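You operate a simulated robot arm through the tools that you are given. There is no shell and no other tool.

The job below is to be done with a simulated robot arm. You get a single attempt, and the scene is never put back.

Task
Close the two open tins, wipe the wooden board clean and stand the pestle in its pot.
Fine: wipe with the small sponge and put it back. What is to be rubbed or washed off counts as gone when no trace of it is left.

It is judged by the outcome, as a careful person would: the job done as asked, and still so three seconds after it is handed in. It fails if anything else is knocked over, pushed out of place, dropped, spilled or broken.

Robot
A 6-joint arm with a two-finger parallel gripper, fixed in place. Base frame: the origin is on the floor under the middle of its stand, x ahead of it, y to its left, z up; the work surface is at about z = 780. Units: mm, rad, N and s.
With the tool pointing down near the work surface it reaches from about 440 to 860 mm from the base axis. Its first joint turns from -2.007 to 2.007 rad. Payload 4.2 kg.
Tool frame: the origin (TCP) lies between the finger pads and is the grasp point; the fingertips stand 23 mm ahead of it; z points along the fingers, y is the line along which they close. The gripper opens to 94 mm. The fingers are 38 mm wide and 10 mm thick; the gripper's body (54 by 96 mm) begins 39 mm behind the TCP.
Orientation is that of the tool frame in the base frame, as a unit quaternion [x, y, z, w]. With the fingers straight down and closing along the base's y, the tool's x points along the base's -x, its y along +y and its z along -z.

Tools
- The arm moves only by the tool move_arm. Its arguments are lists of equal length, an entry for each row: "translation": the shift along the base's x, y, z in units of 40 mm (1.0 is 40 mm), a list of three; "turn": the turn, a rotation vector about the base's x, y, z in units of 8 degrees (1.0 is 8 degrees), a list of three; "claw": the finger opening in mm, from 0 to 94. In form: {"translation": [[dx, dy, dz], ...], "turn": [[wx, wy, wz], ...], "claw": [claw, ...]}. A call has 1 to 20 rows; each row shifts and turns the commanded pose from where the row before left it. A call with a number of a shift or a turn outside -1 to 1 is refused whole. Each row takes 0.2 s and may step no farther than 50 mm and 0.15 rad from the row before; otherwise, or with a gripper value out of range, the whole call is refused. A pose out of reach is approached as far as the arm can. The call stops where the force on the tool passes 40 N (or 10 N more than at its start, if that is more) or the arm is blocked; 0.2 s more then pass. Each finger travels about 108 mm/s and halts on what it meets, pressing with about 40 N; the grip force reading is that of the motor and also rises with nothing between the fingers. The clock runs only during rows and for 0.2 s after the last one: add rows that do not move to give the fingers time. It gives the time, the measured TCP pose, the force on the tool (base axes), the opening and the grip force at its end, in the units of the frame above (readings bear some noise), with the torque about the TCP (base axes, N m) and any sound that the robot's microphone picked up, and new pictures: "pictures" is both (left out), scene, wrist or none.
- Cameras (640 x 400 px; columns grow to the right, rows downward): "scene" is fixed at [47.6, 649.8, 1528.3]; the picture's right is [-0.80, -0.60, 0.00], its down [-0.37, 0.50, -0.79] and it looks along [0.47, -0.63, -0.62] (base axes); focal length 337 px, centre (320, 200). "wrist" rides on the gripper at [86, 16, -74] in the tool frame; the picture's right is [-0.18, 0.98, 0.00], its down [-0.58, -0.11, -0.81] and it looks along [-0.79, -0.15, 0.59] (tool axes); focal length 243 px, centre (320, 200). There is no depth. A picture from a camera that has moved, and an enlarged one, comes with that camera's place and axes in the base frame and with its lens.
- lift_body(by): slides the trunk up (or, below 0, down) by that many mm; the arm rides with it, the base frame stays. It gives what a move gives, with no picture.
- close_up(camera, box): a new picture of the part [left, top, right, bottom] of that camera's present view, enlarged. No time passes.
- job_done(): hands the job in; it is judged then, once.

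Places have to be worked out from the pictures, the camera data and where the tool is seen. Open the gripper and draw the arm clear of the work before you hand the job in, unless the task says otherwise.

The tools are called after "Emit:" as name(argument=value, ...) on one line, values as JSON. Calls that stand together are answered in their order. move_arm: Moves the arm, as the interface text tells. Its arguments: {"type":"object","properties":{"translation":{"type":"array"},"turn":{"type":"array"},"claw":{"type":"array"},"pictures":{"type":"string","enum":["both","scene","wrist","none"]}},"required":["translation","turn","claw"]} The other tools are called the same way: lift_body (by) moves the trunk up or down; close_up (camera, box) takes an enlarged picture of a part of a camera's view; job_done () hands the job in.

At the start:

```text
time_s: 0.0
tcp_pos: [488.7, 119.2, 1151.6]
ee_rot: [0.0, 1.0, 0.0, 0.0]
wrist_force: [-0.1, -0.4, -0.2]
moment: [0.01, -0.03, -0.04]
opening: 94.0
gripper_force: 0.0
trunk travel left (down, up): [-750.0, 240.0]
```

scene: 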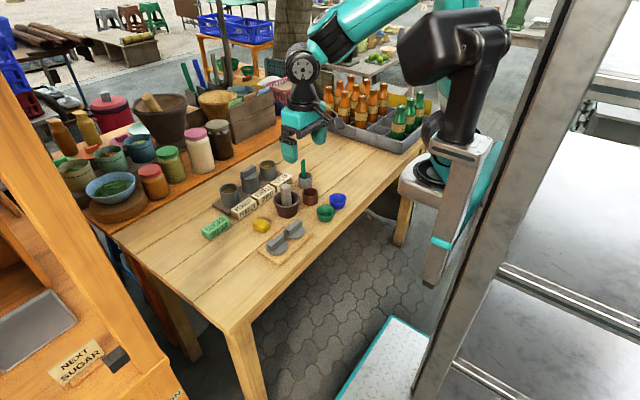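
wrist: 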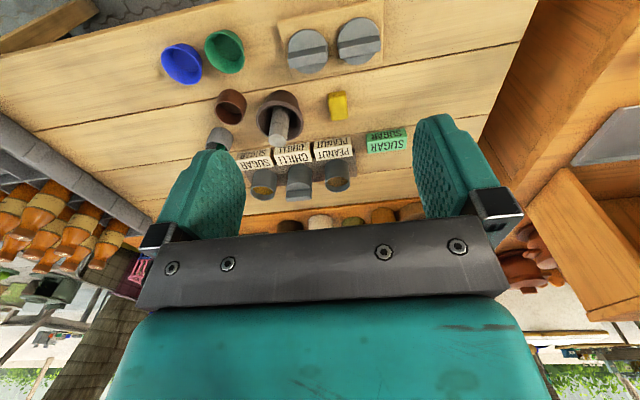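

I start by looking closely at the work area from both cameras, before any motion.

Emit:
close_up(camera="scene", box=[190, 140, 370, 270])

Emit:
close_up(camera="wrist", box=[150, 0, 430, 220])

Emit:
close_up(camera="scene", box=[250, 170, 330, 270])

```text
3.08 times, centred on (280, 205) of scene
camera zoom: at [47.6, 649.8, 1528.3], right [-0.8, -0.6, 0.0], down [-0.37, 0.5, -0.79], along [0.47, -0.63, -0.62], focal length 1037 px, centre (443, 185)
```

zoom: 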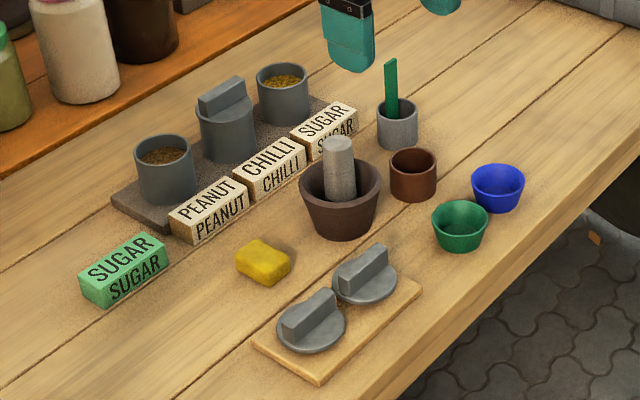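

```text
1.82 times, centred on (290, 110) of wrist
camera zoom: at [402.1, 136.2, 1225.6], right [0.18, 0.98, 0.0], down [0.58, -0.11, 0.81], along [0.79, -0.15, -0.59], focal length 441 px, centre (374, 364)
```

zoom: 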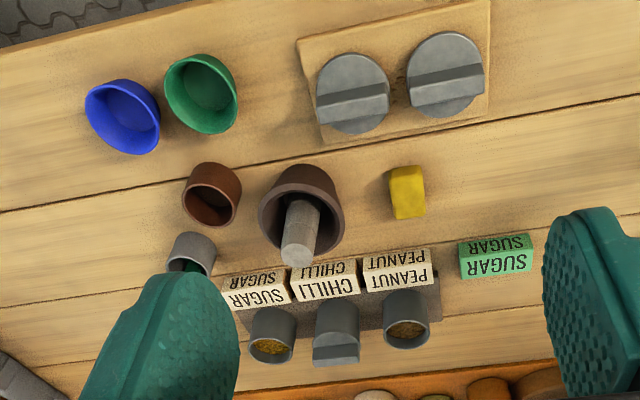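

```text
4.00 times, centred on (290, 220) of scene
camera zoom: at [47.6, 649.8, 1528.3], right [-0.8, -0.6, 0.0], down [-0.37, 0.5, -0.79], along [0.47, -0.63, -0.62], focal length 1348 px, centre (440, 120)
```

zoom: 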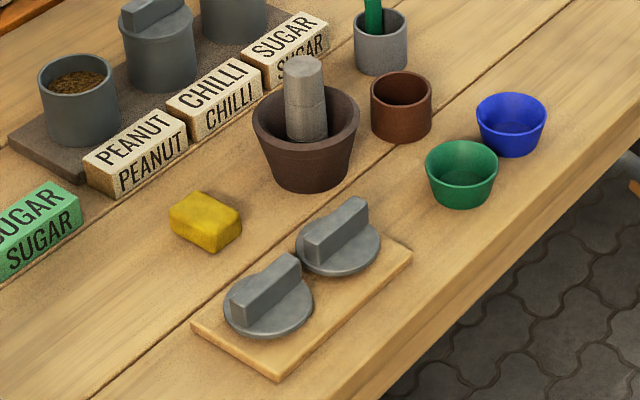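

The two open tins (left and right of the closed one) have loose lids lying on the wooden board; the pestle is in the mortar and a small brown pot is empty. I look at signs and details that could matter.

Emit:
close_up(camera="scene", box=[0, 280, 200, 400])

Emit:
close_up(camera="scene", box=[250, 215, 314, 265])

Emit:
close_up(camera="scene", box=[265, 165, 353, 225])

Emit:
close_up(camera="scene", box=[195, 155, 295, 245])

Emit:
close_up(camera="scene", box=[40, 70, 300, 230])

Emit:
close_up(camera="wrist", box=[270, 0, 400, 80])

```text
3.20 times, centred on (100, 340) of scene
camera zoom: at [47.6, 649.8, 1528.3], right [-0.8, -0.6, 0.0], down [-0.37, 0.5, -0.79], along [0.47, -0.63, -0.62], focal length 1078 px, centre (1024, -248)
```

zoom: 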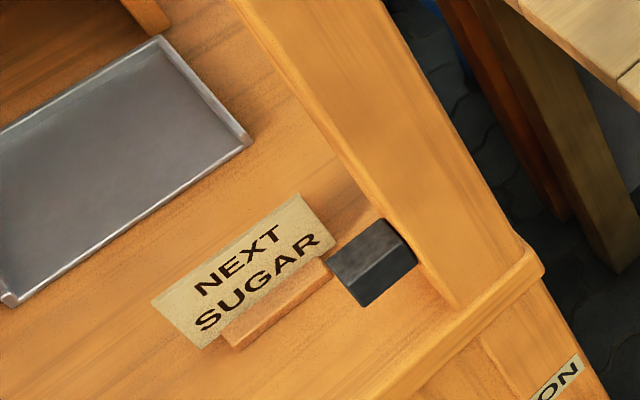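

```text
8.00 times, centred on (282, 240) of scene
camera zoom: at [47.6, 649.8, 1528.3], right [-0.8, -0.6, 0.0], down [-0.37, 0.5, -0.79], along [0.47, -0.63, -0.62], focal length 2696 px, centre (624, -120)
```

zoom: 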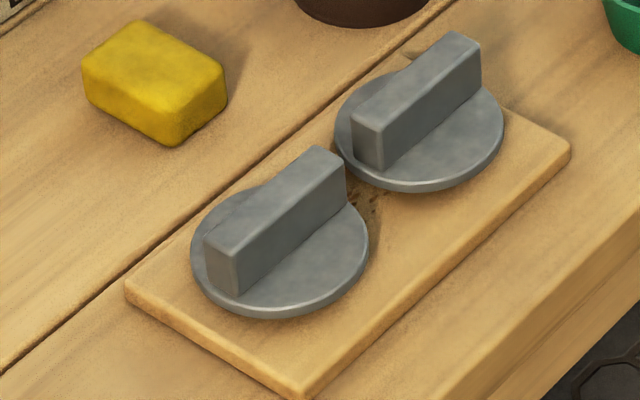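

```text
6.67 times, centred on (309, 195) of scene
camera zoom: at [47.6, 649.8, 1528.3], right [-0.8, -0.6, 0.0], down [-0.37, 0.5, -0.79], along [0.47, -0.63, -0.62], focal length 2246 px, centre (393, 233)
```

zoom: 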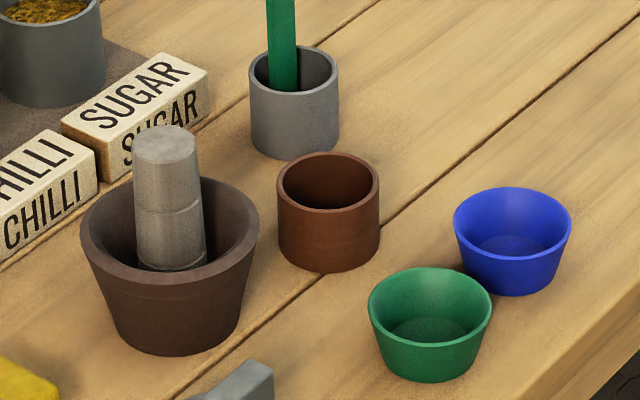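

```text
4.44 times, centred on (245, 200) of scene
camera zoom: at [47.6, 649.8, 1528.3], right [-0.8, -0.6, 0.0], down [-0.37, 0.5, -0.79], along [0.47, -0.63, -0.62], focal length 1498 px, centre (653, 200)
```

zoom: 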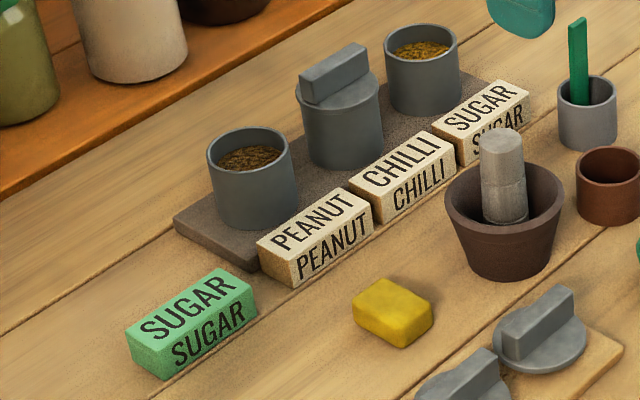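

```text
2.46 times, centred on (170, 150) of scene
camera zoom: at [47.6, 649.8, 1528.3], right [-0.8, -0.6, 0.0], down [-0.37, 0.5, -0.79], along [0.47, -0.63, -0.62], focal length 829 px, centre (689, 323)
```

zoom: 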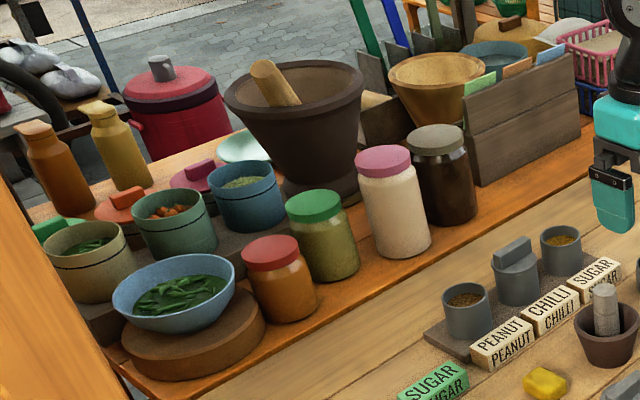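

```text
4.92 times, centred on (335, 40) of wrist
camera zoom: at [402.1, 136.2, 1225.6], right [0.18, 0.98, 0.0], down [0.58, -0.11, 0.81], along [0.79, -0.15, -0.59], focal length 1194 px, centre (246, 988)
```

zoom: 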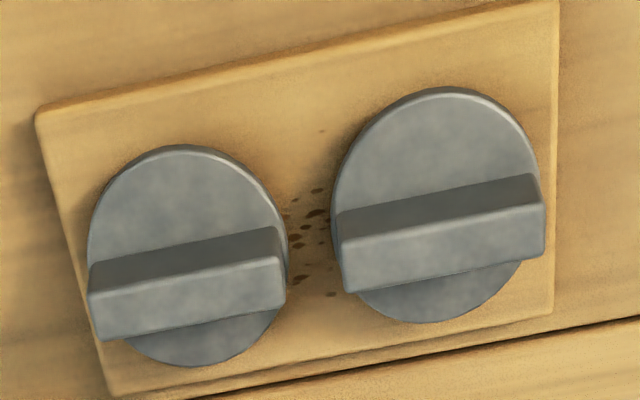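

Lids (both about 66 mm wide) lie on the board near (566,82) and (570,165), with specks between/under them; open tins' rims are near (836,97,851) and (842,-90,851). I move to a nearer high viewpoint, well above everything (tallest about z 900), to refine the places.

Emit:
move_arm(translation=[[0.556, -0.496, -0.758], [0.556, -0.496, -0.758], [0.556, -0.496, -0.758], [0.556, -0.496, -0.758], [0.556, -0.496, -0.758], [0, 0, 0]], turn=[[0, 0, 0], [0, 0, 0], [0, 0, 0], [0, 0, 0], [0, 0, 0], [0, 0, 0]], claw=[94, 94, 94, 94, 94, 94])

```text
time_s: 1.4
tcp_pos: [598.2, 18.7, 998.3]
ee_rot: [-0.001, 1.0, 0.0, 0.0]
wrist_force: [-0.7, 0.0, 0.6]
moment: [-0.03, -0.01, 0.03]
opening: 94.0
gripper_force: 0.0
trunk travel left (down, up): [-750.0, 240.0]
camera wrist: at [513.0, 36.0, 1073.8], right [0.18, 0.98, 0.0], down [0.58, -0.11, 0.81], along [0.79, -0.15, -0.59], focal length 243 px, centre (320, 200)
```

scene: 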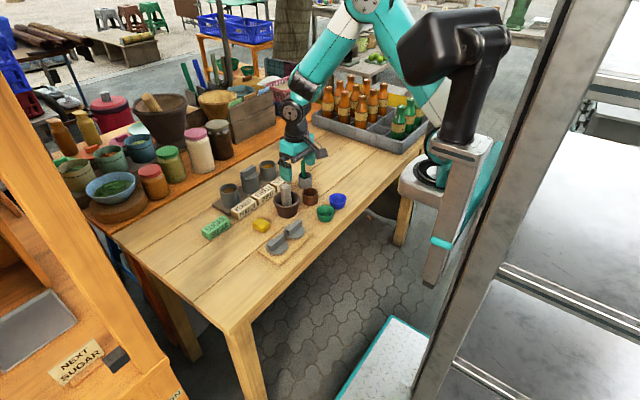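
wrist: 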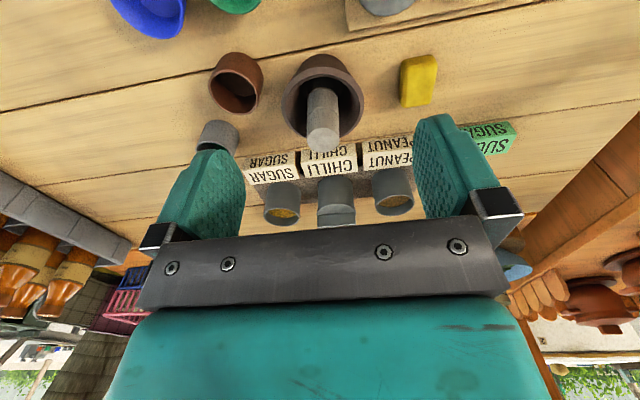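

The view is closer now. I enlarge tins, mortar and small pot to measure them.

Emit:
close_up(camera="wrist", box=[240, 140, 430, 240])

Emit:
close_up(camera="wrist", box=[190, 40, 380, 160])

Emit:
close_up(camera="wrist", box=[360, 0, 560, 120])

```text
3.37 times, centred on (335, 190) of wrist
camera zoom: at [513.0, 36.0, 1073.8], right [0.18, 0.98, 0.0], down [0.58, -0.11, 0.81], along [0.79, -0.15, -0.59], focal length 817 px, centre (270, 234)
```

zoom: 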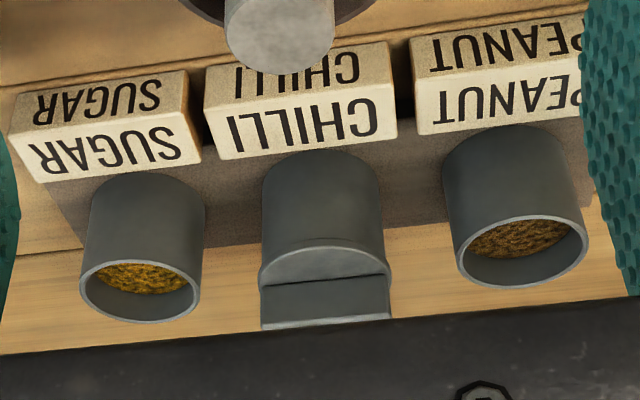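

```text
3.33 times, centred on (285, 100) of wrist
camera zoom: at [513.0, 36.0, 1073.8], right [0.18, 0.98, 0.0], down [0.58, -0.11, 0.81], along [0.79, -0.15, -0.59], focal length 809 px, centre (437, 533)
```

zoom: 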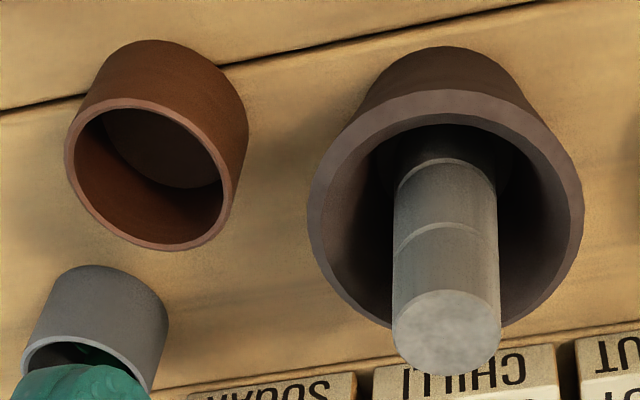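

```text
3.20 times, centred on (460, 60) of wrist
camera zoom: at [513.0, 36.0, 1073.8], right [0.18, 0.98, 0.0], down [0.58, -0.11, 0.81], along [0.79, -0.15, -0.59], focal length 776 px, centre (-128, 648)
```

zoom: 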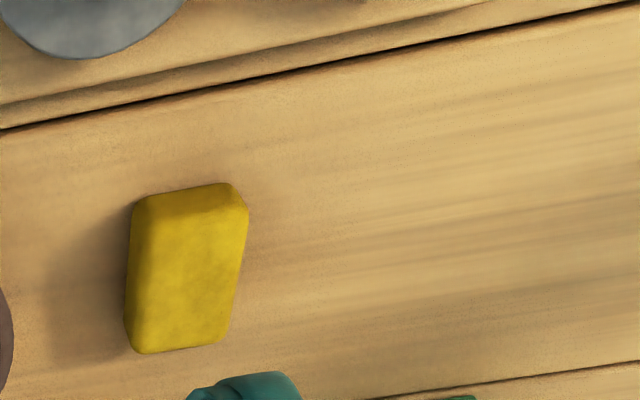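

The pestle stands upright in the mortar at about (662,10), top z≈890, and the empty brown pot's rim is at about (637,-83,821), inner width ~45 mm, fitting the pestle's ~36 mm foot. I go above the pestle with the default orientation and check alignment.

Emit:
move_arm(translation=[[0.8, -0.1, -0.3], [0.8, -0.1, -0.3], [0, 0, -0.6], [0, 0, 0]], turn=[[0, 0, 0], [0, 0, 0], [0, 0, 0], [0, 0, 0]], claw=[94, 80, 70, 70])

```text
time_s: 2.4
tcp_pos: [663.6, 11.8, 950.6]
ee_rot: [-0.001, 1.0, 0.0, 0.0]
wrist_force: [-0.3, -0.2, -0.6]
moment: [-0.04, 0.0, -0.02]
opening: 69.8
gripper_force: 0.0
trunk travel left (down, up): [-750.0, 240.0]
camera wrist: at [577.5, 28.1, 1026.5], right [0.18, 0.98, 0.0], down [0.58, -0.11, 0.81], along [0.79, -0.15, -0.59], focal length 243 px, centre (320, 200)
```

scene: 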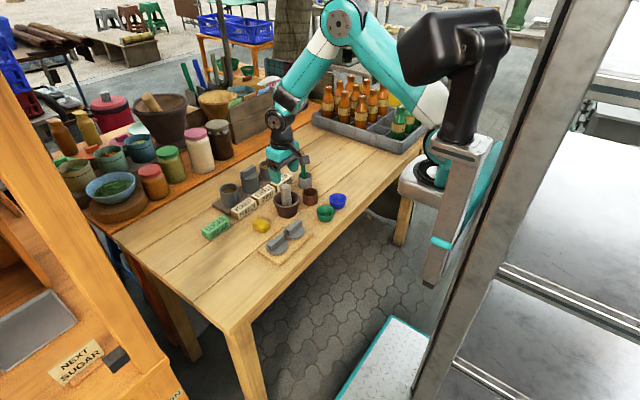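
wrist: 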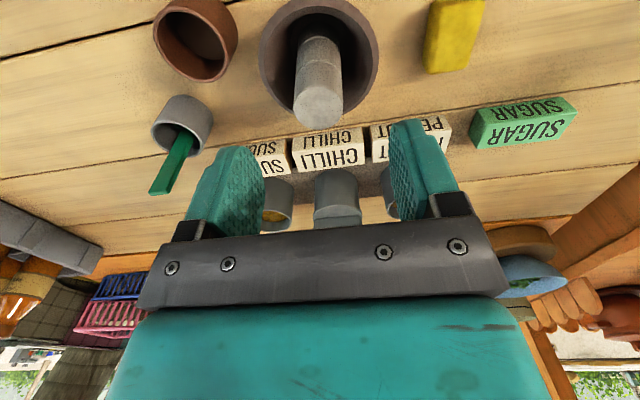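

Pestle top shows at (318,107), just where the tool axis passes at z≈889, so it is centred. I descend to TCP z≈872 (tips above the mortar rim).

Emit:
move_arm(translation=[[0, 0, -0.65], [0, 0, -0.65], [0, 0, -0.65], [0, 0, 0]], turn=[[0, 0, 0], [0, 0, 0], [0, 0, 0], [0, 0, 0]], claw=[70, 70, 70, 70])

Emit:
close_up(camera="scene", box=[240, 140, 340, 220])

Emit:
close_up(camera="wrist", box=[120, 0, 520, 250])

```text
time_s: 3.4
tcp_pos: [665.5, 12.0, 873.6]
ee_rot: [0.0, 1.0, 0.0, -0.001]
wrist_force: [0.6, 0.1, 0.0]
moment: [0.0, 0.01, 0.03]
opening: 70.2
gripper_force: 0.1
trunk travel left (down, up): [-750.0, 240.0]
camera wrist: at [579.2, 29.3, 949.2], right [0.18, 0.98, 0.0], down [0.58, -0.11, 0.81], along [0.79, -0.15, -0.59], focal length 243 px, centre (320, 200)
```

scene: 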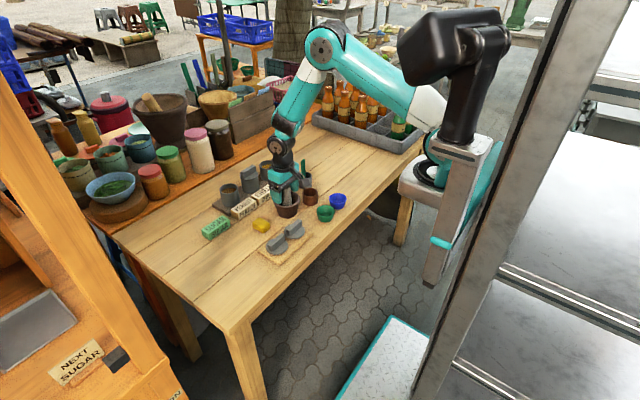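
wrist: 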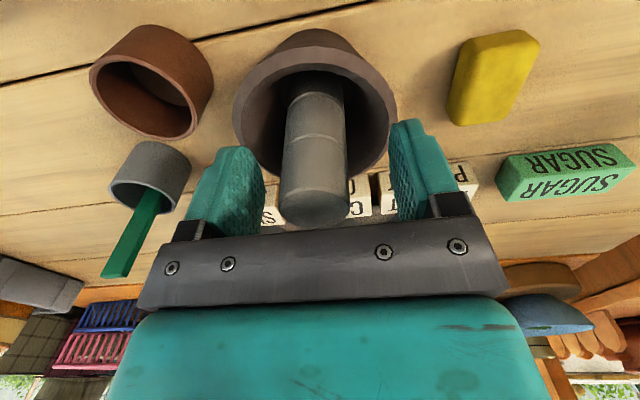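

```text
5.00 times, centred on (290, 180) of scene
camera zoom: at [47.6, 649.8, 1528.3], right [-0.8, -0.6, 0.0], down [-0.37, 0.5, -0.79], along [0.47, -0.63, -0.62], focal length 1685 px, centre (470, 300)
```

zoom: 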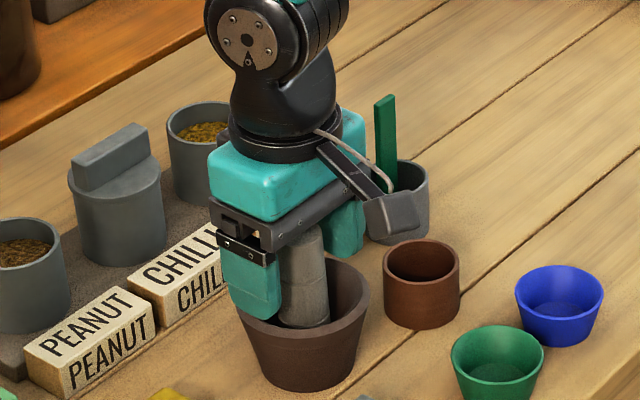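

```text
1.60 times, centred on (320, 125) of wrist
camera zoom: at [579.2, 29.3, 949.2], right [0.18, 0.98, 0.0], down [0.58, -0.11, 0.81], along [0.79, -0.15, -0.59], focal length 388 px, centre (320, 320)
```

zoom: 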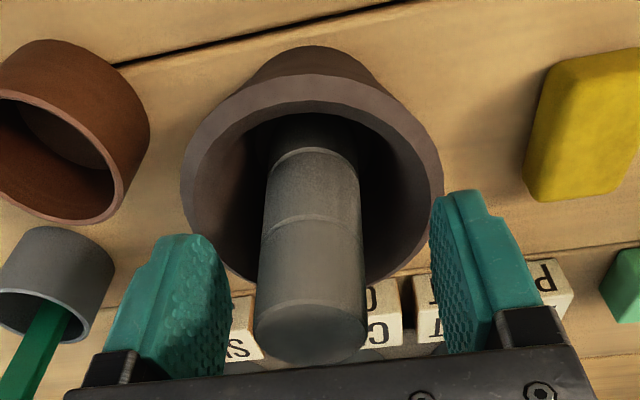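

The pestle sits about 3 mm towards -y of the tool axis; I centre on it and close the fingers.

Emit:
move_arm(translation=[[-0.03, -0.07, 0], [0, 0, 0], [0, 0, 0], [0, 0, 0], [0, 0, 0]], turn=[[0, 0, 0], [0, 0, 0], [0, 0, 0], [0, 0, 0], [0, 0, 0]], claw=[70, 45, 25, 20, 20], pictures="wrist")

```text
time_s: 4.6
tcp_pos: [663.3, 9.8, 874.3]
ee_rot: [0.0, 1.0, 0.0, 0.0]
wrist_force: [-0.5, -0.7, 0.5]
moment: [0.0, 0.03, 0.01]
opening: 31.7
gripper_force: 39.4
trunk travel left (down, up): [-750.0, 240.0]
camera wrist: at [577.3, 26.3, 948.7], right [0.18, 0.98, 0.0], down [0.58, -0.11, 0.81], along [0.79, -0.15, -0.59], focal length 243 px, centre (320, 200)
```

wrist: 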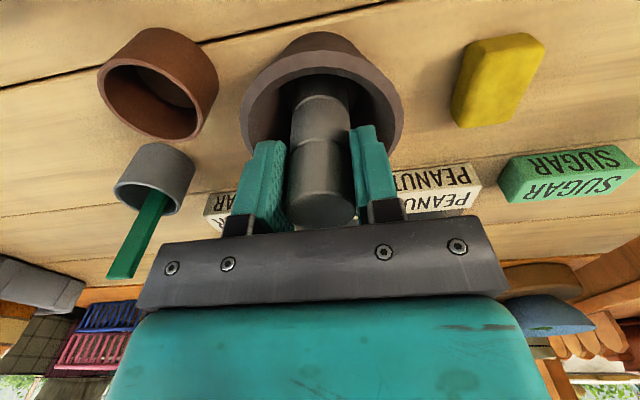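

Gripped (31.7 mm wide, 39 N). I lift it straight up by about 80 mm.

Emit:
move_arm(translation=[[0, 0, 0.4], [0, 0, 0.5], [0, 0, 0.6], [0, 0, 0.6], [0, 0, 0]], turn=[[0, 0, 0], [0, 0, 0], [0, 0, 0], [0, 0, 0], [0, 0, 0]], claw=[20, 20, 20, 20, 20])

Emit:
close_up(camera="scene", box=[240, 120, 350, 220])

Emit:
close_up(camera="wrist", box=[140, 0, 460, 200])

```text
time_s: 5.8
tcp_pos: [662.6, 11.0, 956.4]
ee_rot: [-0.001, 1.0, 0.0, 0.0]
wrist_force: [0.3, 0.0, -0.7]
moment: [-0.03, 0.03, -0.01]
opening: 31.8
gripper_force: 40.1
trunk travel left (down, up): [-750.0, 240.0]
camera wrist: at [575.9, 26.1, 1032.0], right [0.18, 0.98, 0.0], down [0.58, -0.11, 0.81], along [0.79, -0.15, -0.59], focal length 243 px, centre (320, 200)
```

scene: 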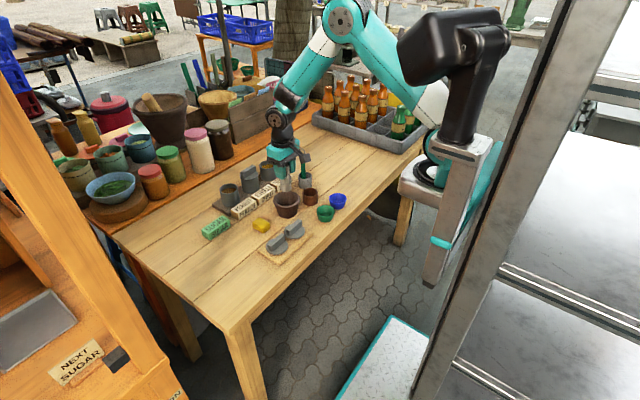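
wrist: 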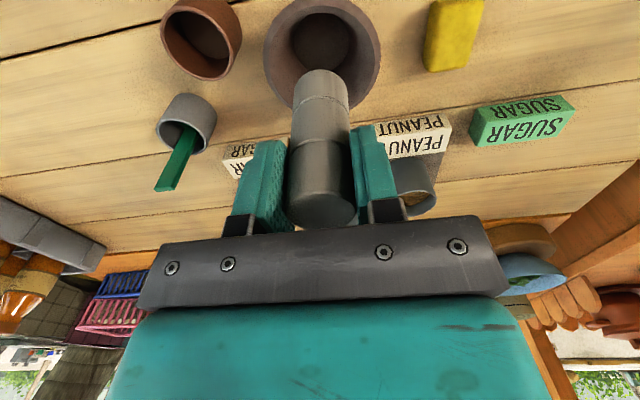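

```text
4.00 times, centred on (295, 170) of scene
camera zoom: at [47.6, 649.8, 1528.3], right [-0.8, -0.6, 0.0], down [-0.37, 0.5, -0.79], along [0.47, -0.63, -0.62], focal length 1348 px, centre (420, 320)
```

zoom: 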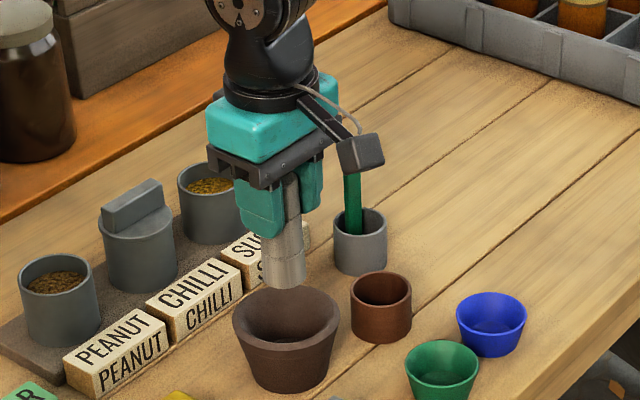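

```text
2.00 times, centred on (300, 100) of wrist
camera zoom: at [575.9, 26.1, 1032.0], right [0.18, 0.98, 0.0], down [0.58, -0.11, 0.81], along [0.79, -0.15, -0.59], focal length 485 px, centre (360, 400)
```

zoom: 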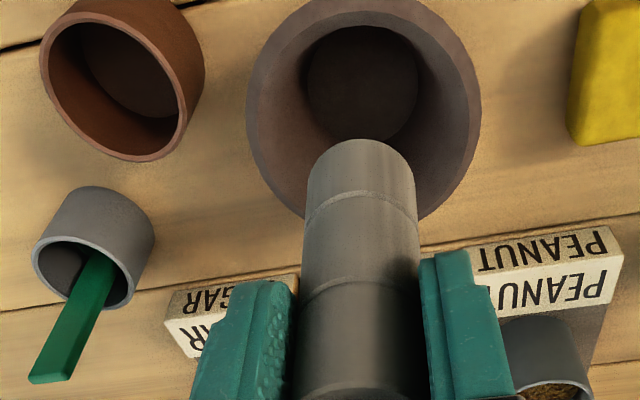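

Pestle lifted clear (foot at about TCP-74). The pot's rim again triangulates to (637,-83.5,821); I move above it and lower until the foot is just above the rim, then check.

Emit:
move_arm(translation=[[-0.213, -0.7875, 0], [-0.213, -0.7875, 0], [-0.213, -0.7875, 0], [0, 0, -0.5], [0, 0, -0.5], [0, 0, 0]], turn=[[0, 0, 0], [0, 0, 0], [0, 0, 0], [0, 0, 0], [0, 0, 0], [0, 0, 0]], claw=[20, 20, 20, 20, 20, 20])

Emit:
close_up(camera="scene", box=[270, 140, 350, 220])

Emit:
close_up(camera="wrist", box=[200, 0, 440, 180])

```text
time_s: 7.2
tcp_pos: [637.3, -86.1, 915.7]
ee_rot: [-0.001, 1.0, 0.0, 0.0]
wrist_force: [-0.5, -0.4, -1.0]
moment: [0.0, 0.0, 0.02]
opening: 31.9
gripper_force: 40.1
trunk travel left (down, up): [-750.0, 240.0]
camera wrist: at [550.1, -68.8, 991.6], right [0.18, 0.98, 0.0], down [0.58, -0.11, 0.81], along [0.79, -0.15, -0.59], focal length 243 px, centre (320, 200)
```

scene: 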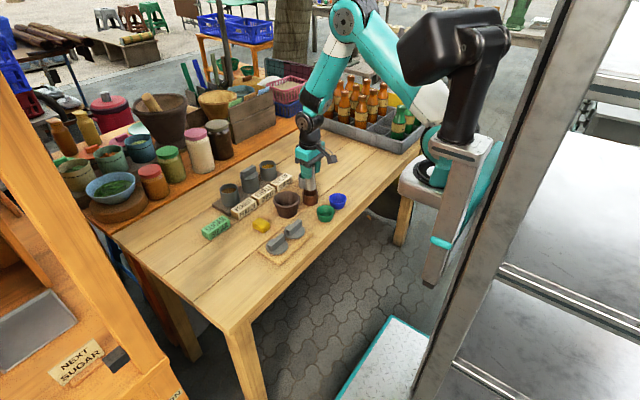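
wrist: 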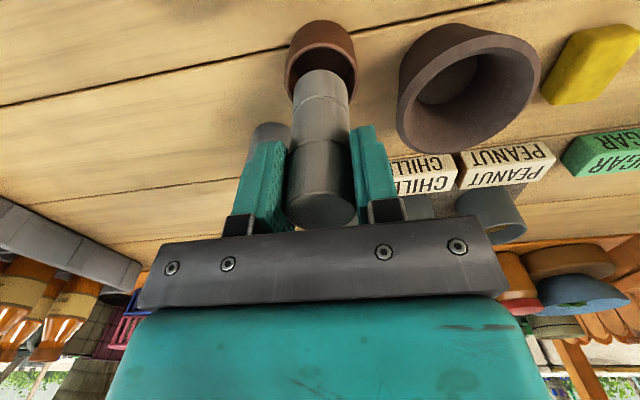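

```text
5.00 times, centred on (310, 180) of scene
camera zoom: at [47.6, 649.8, 1528.3], right [-0.8, -0.6, 0.0], down [-0.37, 0.5, -0.79], along [0.47, -0.63, -0.62], focal length 1685 px, centre (370, 300)
```

zoom: 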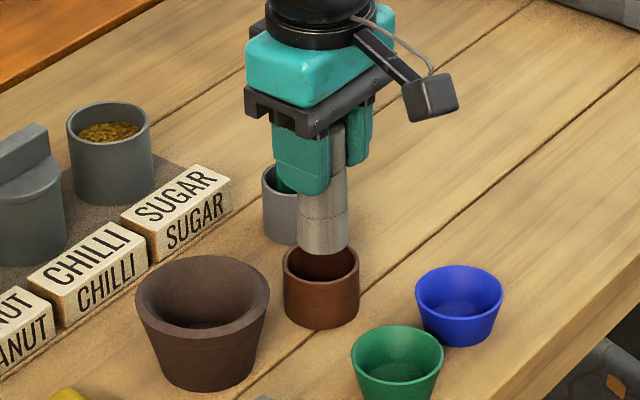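

```text
2.22 times, centred on (320, 90) of wrist
camera zoom: at [550.1, -68.8, 991.6], right [0.18, 0.98, 0.0], down [0.58, -0.11, 0.81], along [0.79, -0.15, -0.59], focal length 539 px, centre (320, 444)
```

zoom: 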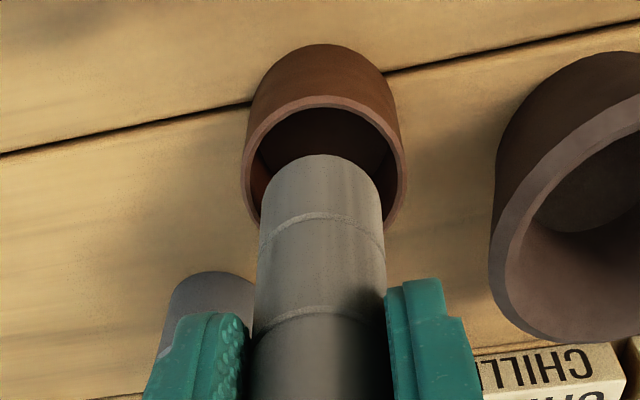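

Scene and wrist views both show the foot centred over the pot within ~1–2 mm. I lower it most of the way in, with a 1 mm x correction.

Emit:
move_arm(translation=[[0.03, 0.015, -0.3], [0, 0, -0.3], [0, 0, -0.3], [0, 0, -0.2], [0, 0, 0]], turn=[[0, 0, 0], [0, 0, 0], [0, 0, 0], [0, 0, 0], [0, 0, 0]], claw=[20, 20, 20, 20, 20])

Emit:
close_up(camera="scene", box=[270, 150, 350, 220])

Emit:
close_up(camera="wrist", box=[200, 0, 440, 180])

```text
time_s: 8.4
tcp_pos: [638.0, -83.3, 871.6]
ee_rot: [-0.001, 1.0, 0.0, 0.0]
wrist_force: [-0.8, 0.4, -0.3]
moment: [0.0, -0.05, 0.05]
opening: 31.9
gripper_force: 40.7
trunk travel left (down, up): [-750.0, 240.0]
camera wrist: at [551.9, -67.0, 947.1], right [0.18, 0.98, 0.0], down [0.58, -0.11, 0.81], along [0.79, -0.15, -0.59], focal length 243 px, centre (320, 200)
```

scene: 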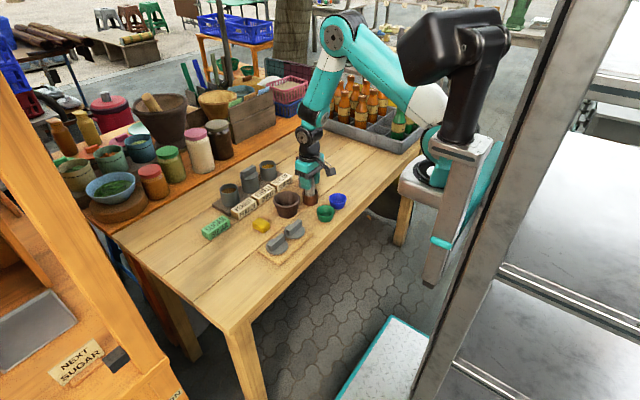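
wrist: 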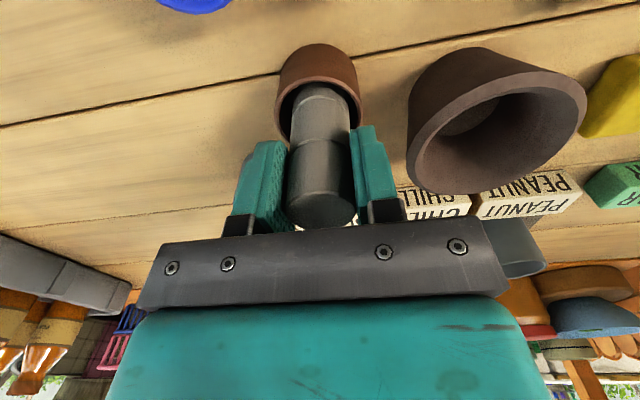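

```text
5.71 times, centred on (310, 185) of scene
camera zoom: at [47.6, 649.8, 1528.3], right [-0.8, -0.6, 0.0], down [-0.37, 0.5, -0.79], along [0.47, -0.63, -0.62], focal length 1926 px, centre (377, 286)
```

zoom: 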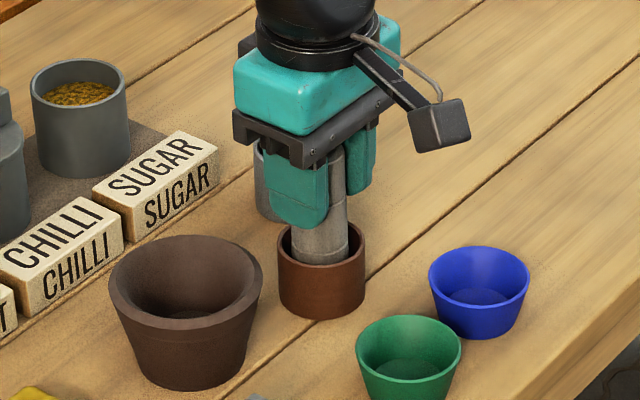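

```text
2.22 times, centred on (320, 90) of wrist
camera zoom: at [551.9, -67.0, 947.1], right [0.18, 0.98, 0.0], down [0.58, -0.11, 0.81], along [0.79, -0.15, -0.59], focal length 539 px, centre (320, 444)
```

zoom: 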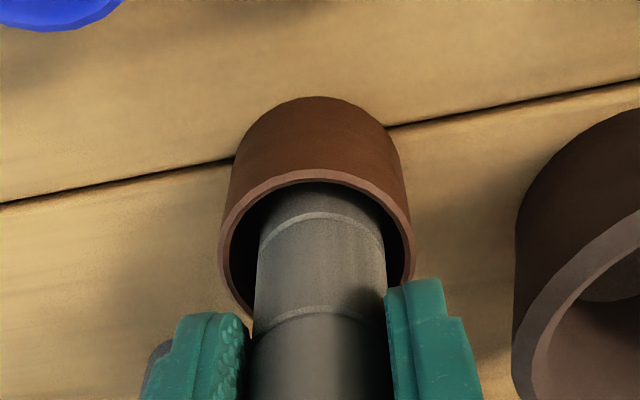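

The foot is inside the pot with even gaps. I lower in small steps until it touches the bottom.

Emit:
move_arm(translation=[[0, 0, -0.1], [0, 0, -0.1], [0, 0, 0]], turn=[[0, 0, 0], [0, 0, 0], [0, 0, 0]], claw=[20, 20, 20], pictures="none")

Emit:
move_arm(translation=[[0, 0, -0.06], [0, 0, 0]], turn=[[0, 0, 0], [0, 0, 0]], claw=[20, 20], pictures="none")

```text
time_s: 9.2
tcp_pos: [638.1, -82.9, 864.3]
ee_rot: [-0.002, 1.0, 0.0, 0.0]
wrist_force: [0.3, -0.8, -0.3]
moment: [-0.02, -0.03, -0.01]
opening: 31.7
gripper_force: 40.1
trunk travel left (down, up): [-750.0, 240.0]
```

```text
time_s: 9.8
tcp_pos: [637.7, -84.1, 862.1]
ee_rot: [0.0, 1.0, 0.001, 0.0]
wrist_force: [-0.6, 0.0, -1.0]
moment: [-0.02, 0.0, -0.01]
opening: 31.9
gripper_force: 40.2
trunk travel left (down, up): [-750.0, 240.0]
```

No contact yet (force ~0) at TCP z=862. I continue down in 2 mm steps.

Emit:
move_arm(translation=[[0, 0, -0.05], [0, 0, 0]], turn=[[0, 0, 0], [0, 0, 0]], claw=[20, 20], pictures="none")

Emit:
move_arm(translation=[[0, 0, -0.05], [0, 0, 0]], turn=[[0, 0, 0], [0, 0, 0]], claw=[20, 20], pictures="none")

Emit:
move_arm(translation=[[0, 0, -0.05], [0, 0, 0]], turn=[[0, 0, 0], [0, 0, 0]], claw=[20, 20])

```text
time_s: 10.4
tcp_pos: [637.4, -84.1, 862.0]
ee_rot: [0.0, 1.0, 0.001, 0.0]
wrist_force: [-3.4, -1.0, 22.9]
moment: [-0.03, 0.26, 0.02]
opening: 31.7
gripper_force: 39.8
trunk travel left (down, up): [-750.0, 240.0]
```

```text
time_s: 10.8
tcp_pos: [637.7, -83.7, 861.4]
ee_rot: [0.0, 1.0, 0.0, 0.002]
wrist_force: [-7.4, -1.9, 26.4]
moment: [-0.02, 0.64, 0.02]
opening: 31.8
gripper_force: 39.5
trunk travel left (down, up): [-750.0, 240.0]
stopped in row 2: the force on the tool passed its limit at 43 N (the readings are from after the stop); the commanded pose is now the measured one
```

```text
time_s: 11.2
tcp_pos: [638.3, -82.4, 861.5]
ee_rot: [0.0, 1.0, 0.0, 0.002]
wrist_force: [-8.2, -0.7, 26.6]
moment: [-0.06, 0.58, 0.03]
opening: 31.6
gripper_force: 39.7
trunk travel left (down, up): [-750.0, 240.0]
stopped in row 1: the force on the tool passed its limit at 41 N (the readings are from after the stop); the commanded pose is now the measured one
camera wrist: at [552.0, -66.8, 936.1], right [0.18, 0.98, 0.0], down [0.58, -0.11, 0.81], along [0.8, -0.15, -0.59], focal length 243 px, centre (320, 200)
```

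scene: 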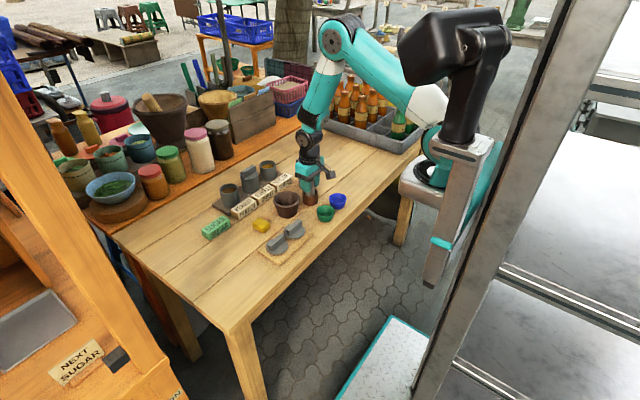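
wrist: 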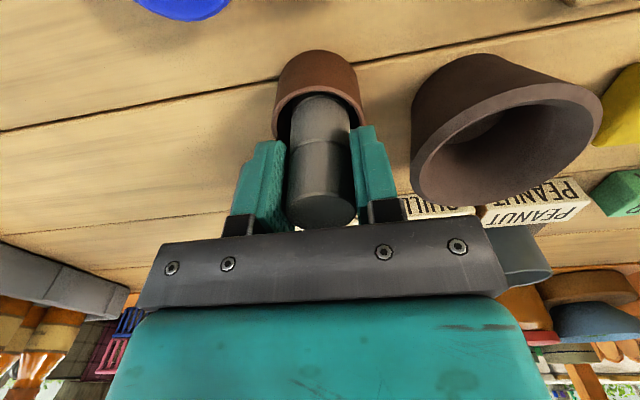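

Firm contact at TCP z≈861.5: the pestle stands on the pot floor. I relieve the press slightly and open the fingers evenly.

Emit:
move_arm(translation=[[0, 0, 0.015], [0, 0, 0], [0, 0, 0], [0, 0, 0]], turn=[[0, 0, 0], [0, 0, 0], [0, 0, 0], [0, 0, 0]], claw=[20, 36, 52, 62])

Emit:
close_up(camera="scene", box=[270, 150, 350, 220])

Emit:
close_up(camera="wrist", box=[200, 20, 440, 240])

```text
time_s: 12.2
tcp_pos: [638.7, -83.0, 861.5]
ee_rot: [0.0, 1.0, -0.001, 0.002]
wrist_force: [-0.8, 0.9, -0.1]
moment: [-0.01, 0.0, 0.0]
opening: 61.9
gripper_force: 0.1
trunk travel left (down, up): [-750.0, 240.0]
camera wrist: at [552.8, -66.9, 935.8], right [0.18, 0.98, 0.0], down [0.58, -0.11, 0.81], along [0.8, -0.15, -0.59], focal length 243 px, centre (320, 200)
```

scene: 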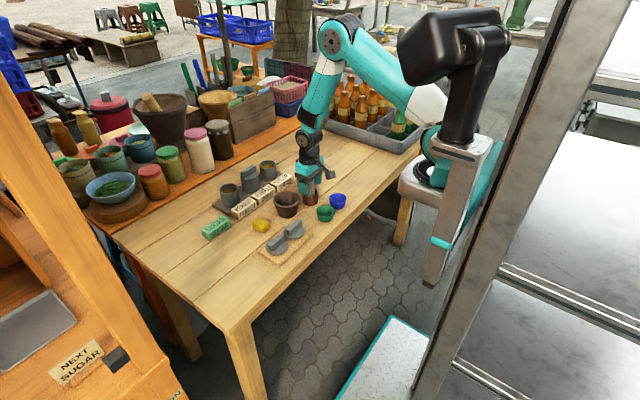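
wrist: 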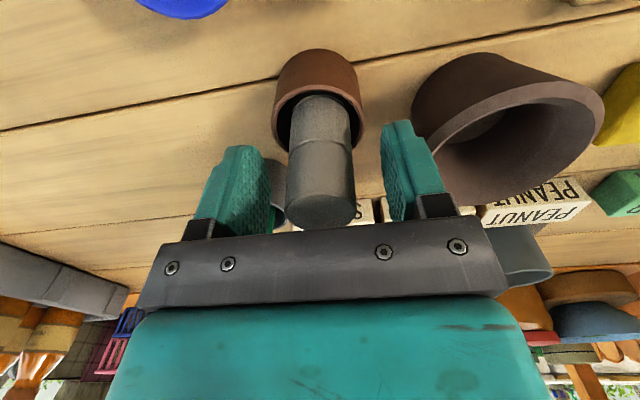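

```text
5.71 times, centred on (310, 185) of scene
camera zoom: at [47.6, 649.8, 1528.3], right [-0.8, -0.6, 0.0], down [-0.37, 0.5, -0.79], along [0.47, -0.63, -0.62], focal length 1926 px, centre (377, 286)
```

zoom: 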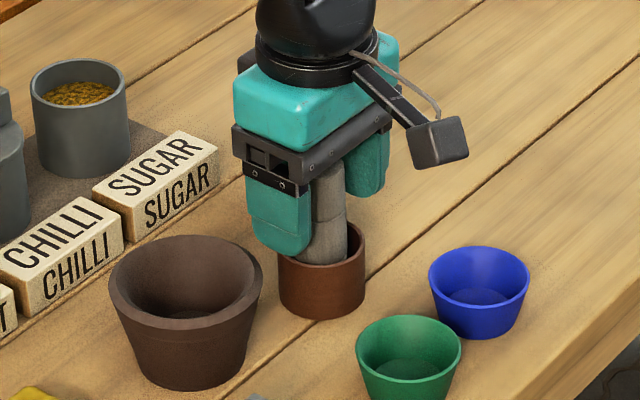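

```text
1.82 times, centred on (320, 130) of wrist
camera zoom: at [552.8, -66.9, 935.8], right [0.18, 0.98, 0.0], down [0.58, -0.11, 0.81], along [0.8, -0.15, -0.59], focal length 441 px, centre (320, 327)
```

zoom: 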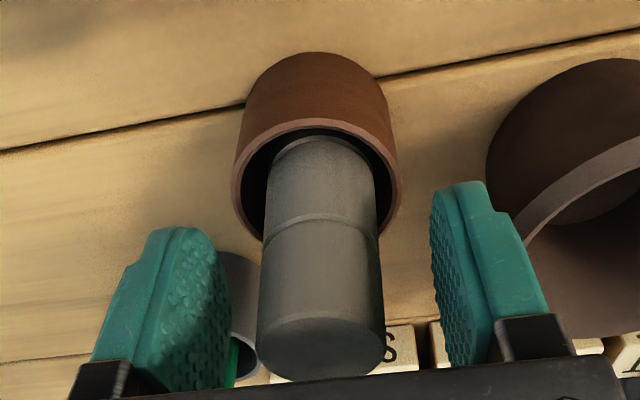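

The pestle stands free in its pot. I retreat straight up, then travel high towards the far lid while turning the tool 90° so that the fingers close along x across the lid handles.

Emit:
move_arm(translation=[[0, 0, 0.5], [0, 0, 0.9], [0, 0, 0.9], [0, 0, 0.9], [0, 0, 0.3], [0, 0, 0]], turn=[[0, 0, 0], [0, 0, 0], [0, 0, 0], [0, 0, 0], [0, 0, 0], [0, 0, 0]], claw=[62, 70, 80, 80, 80, 80])

Emit:
move_arm(translation=[[-0.145, 0.517, 0], [-0.145, 0.517, 0], [-0.145, 0.517, 0], [-0.145, 0.517, 0], [-0.145, 0.517, 0], [-0.145, 0.517, 0], [-0.145, 0.517, 0], [-0.145, 0.517, 0], [-0.145, 0.517, 0], [-0.145, 0.517, 0], [-0.145, 0.517, 0], [-0.145, 0.517, 0], [0, 0, 0]], turn=[[0, 0, 0.9375], [0, 0, 0.9375], [0, 0, 0.9375], [0, 0, 0.9375], [0, 0, 0.9375], [0, 0, 0.9375], [0, 0, 0.9375], [0, 0, 0.9375], [0, 0, 0.9375], [0, 0, 0.9375], [0, 0, 0.9375], [0, 0, 0.9375], [0, 0, 0]], claw=[80, 80, 80, 80, 80, 80, 80, 80, 80, 80, 80, 80, 80])

```text
time_s: 13.6
tcp_pos: [641.0, -82.4, 1001.8]
ee_rot: [0.0, 1.0, 0.0, 0.002]
wrist_force: [-0.5, 0.6, -0.4]
moment: [-0.02, 0.0, 0.01]
opening: 79.8
gripper_force: 0.1
trunk travel left (down, up): [-750.0, 240.0]
camera wrist: at [554.4, -67.2, 1075.5], right [0.18, 0.98, 0.0], down [0.58, -0.11, 0.81], along [0.8, -0.15, -0.59], focal length 243 px, centre (320, 200)
```

scene: 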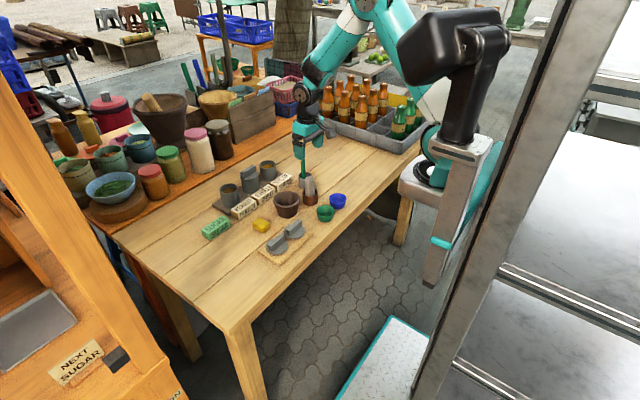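
wrist: 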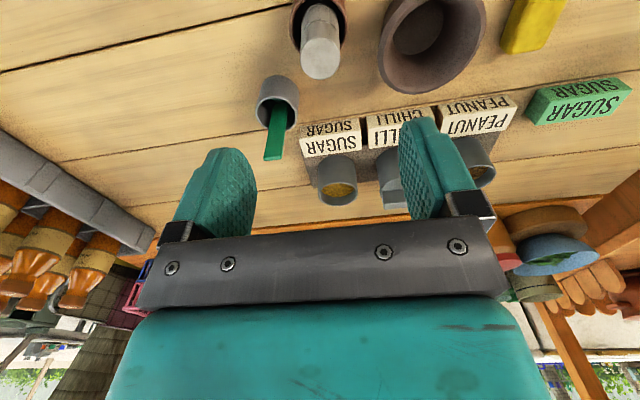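

```text
time_s: 16.4
tcp_pos: [569.3, 164.7, 999.9]
ee_rot: [0.708, -0.706, -0.002, -0.002]
wrist_force: [-0.3, -0.3, -0.2]
moment: [0.03, -0.02, 0.0]
opening: 80.0
gripper_force: 0.2
trunk travel left (down, up): [-750.0, 240.0]
camera wrist: at [553.5, 78.5, 1074.8], right [-0.98, 0.18, 0.0], down [0.11, 0.58, 0.81], along [0.15, 0.8, -0.59], focal length 243 px, centre (320, 200)
```

scene: 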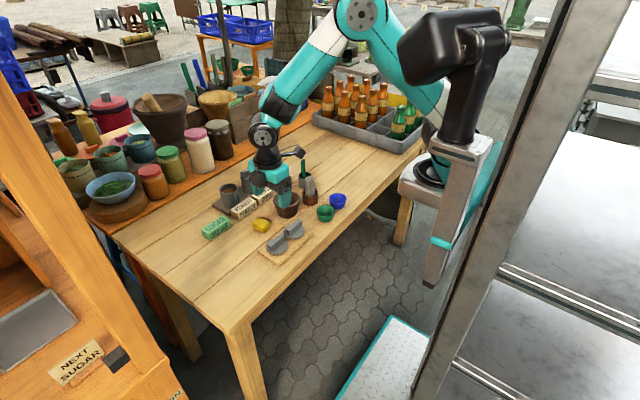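
wrist: 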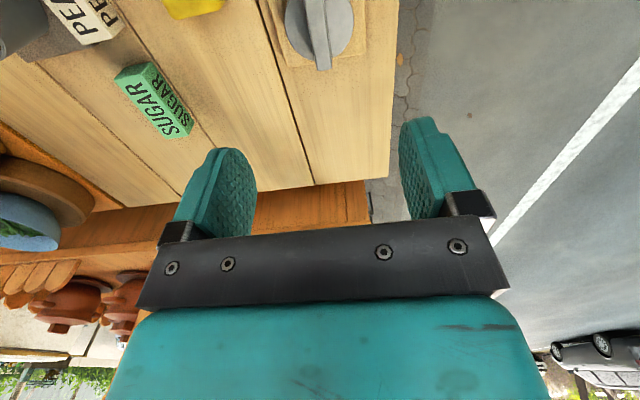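

The turn worked and lid B appears right on the tool axis. I enlarge the wrist picture to check its handle position and angle.

Emit:
close_up(camera="wrist", box=[240, 0, 400, 100])

```text
4.00 times, centred on (320, 50) of wrist
camera zoom: at [553.5, 78.5, 1074.8], right [-0.98, 0.18, 0.0], down [0.11, 0.58, 0.81], along [0.15, 0.8, -0.59], focal length 970 px, centre (320, 800)
```

zoom: 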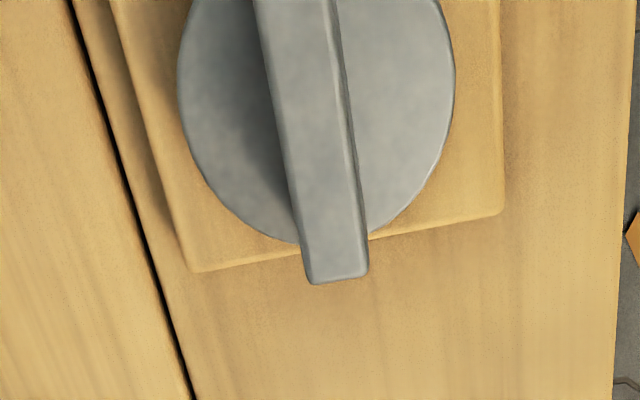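

Lid B centre ≈ (570.5,163), handle along y within 1°, handle top z≈828. I descend over it to TCP z≈852 and check again.

Emit:
move_arm(translation=[[0.03, -0.03, -0.9], [0, 0, -0.9], [0, 0, -0.9], [0, 0, -0.7], [0, 0, -0.3], [0, 0, 0]], turn=[[0, 0, 0], [0, 0, 0], [0, 0, 0], [0, 0, 0], [0, 0, 0], [0, 0, 0]], claw=[80, 80, 70, 60, 60, 60])

Emit:
close_up(camera="scene", box=[240, 190, 340, 260])

Emit:
close_up(camera="wrist", box=[180, 40, 460, 240])

```text
time_s: 17.8
tcp_pos: [569.9, 162.2, 851.4]
ee_rot: [0.707, -0.707, -0.002, -0.002]
wrist_force: [-0.8, -0.4, -0.1]
moment: [-0.02, 0.01, 0.01]
opening: 60.1
gripper_force: 0.0
trunk travel left (down, up): [-750.0, 240.0]
camera wrist: at [554.9, 76.1, 926.8], right [-0.98, 0.18, 0.0], down [0.11, 0.58, 0.81], along [0.15, 0.8, -0.59], focal length 243 px, centre (320, 200)
```

scene: 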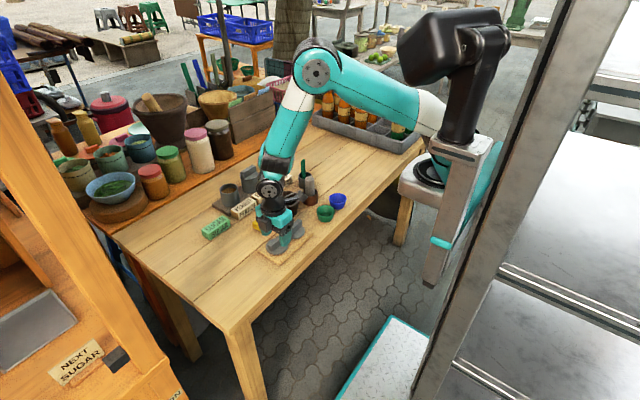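
wrist: 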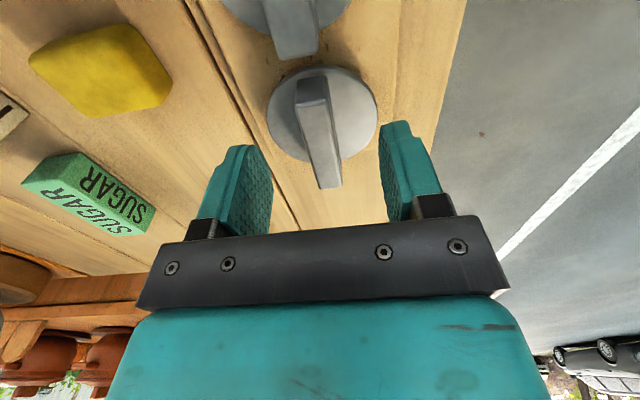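

```text
5.71 times, centred on (290, 225) of scene
camera zoom: at [47.6, 649.8, 1528.3], right [-0.8, -0.6, 0.0], down [-0.37, 0.5, -0.79], along [0.47, -0.63, -0.62], focal length 1926 px, centre (491, 57)
```

zoom: 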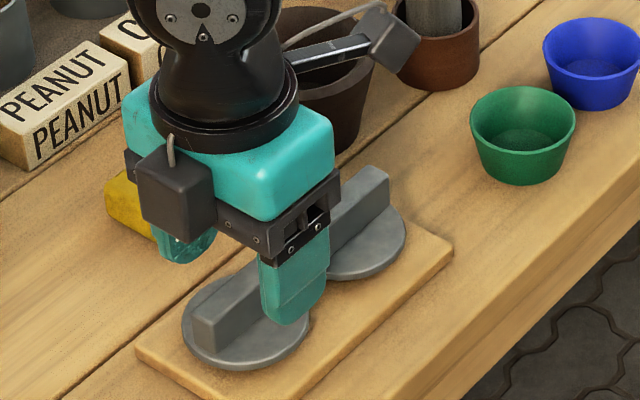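

```text
2.00 times, centred on (320, 140) of wrist
camera zoom: at [554.9, 76.1, 926.8], right [-0.98, 0.18, 0.0], down [0.11, 0.58, 0.81], along [0.15, 0.8, -0.59], focal length 485 px, centre (320, 320)
```

zoom: 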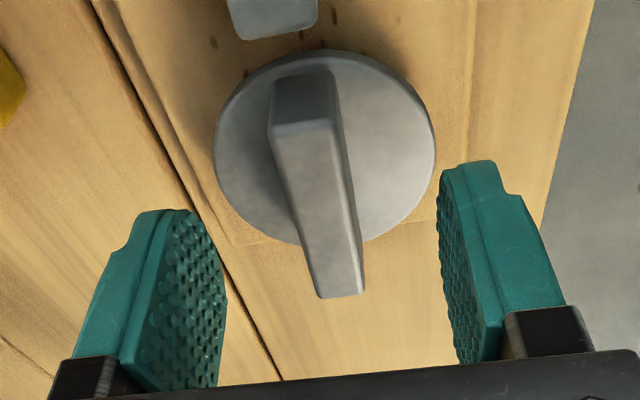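

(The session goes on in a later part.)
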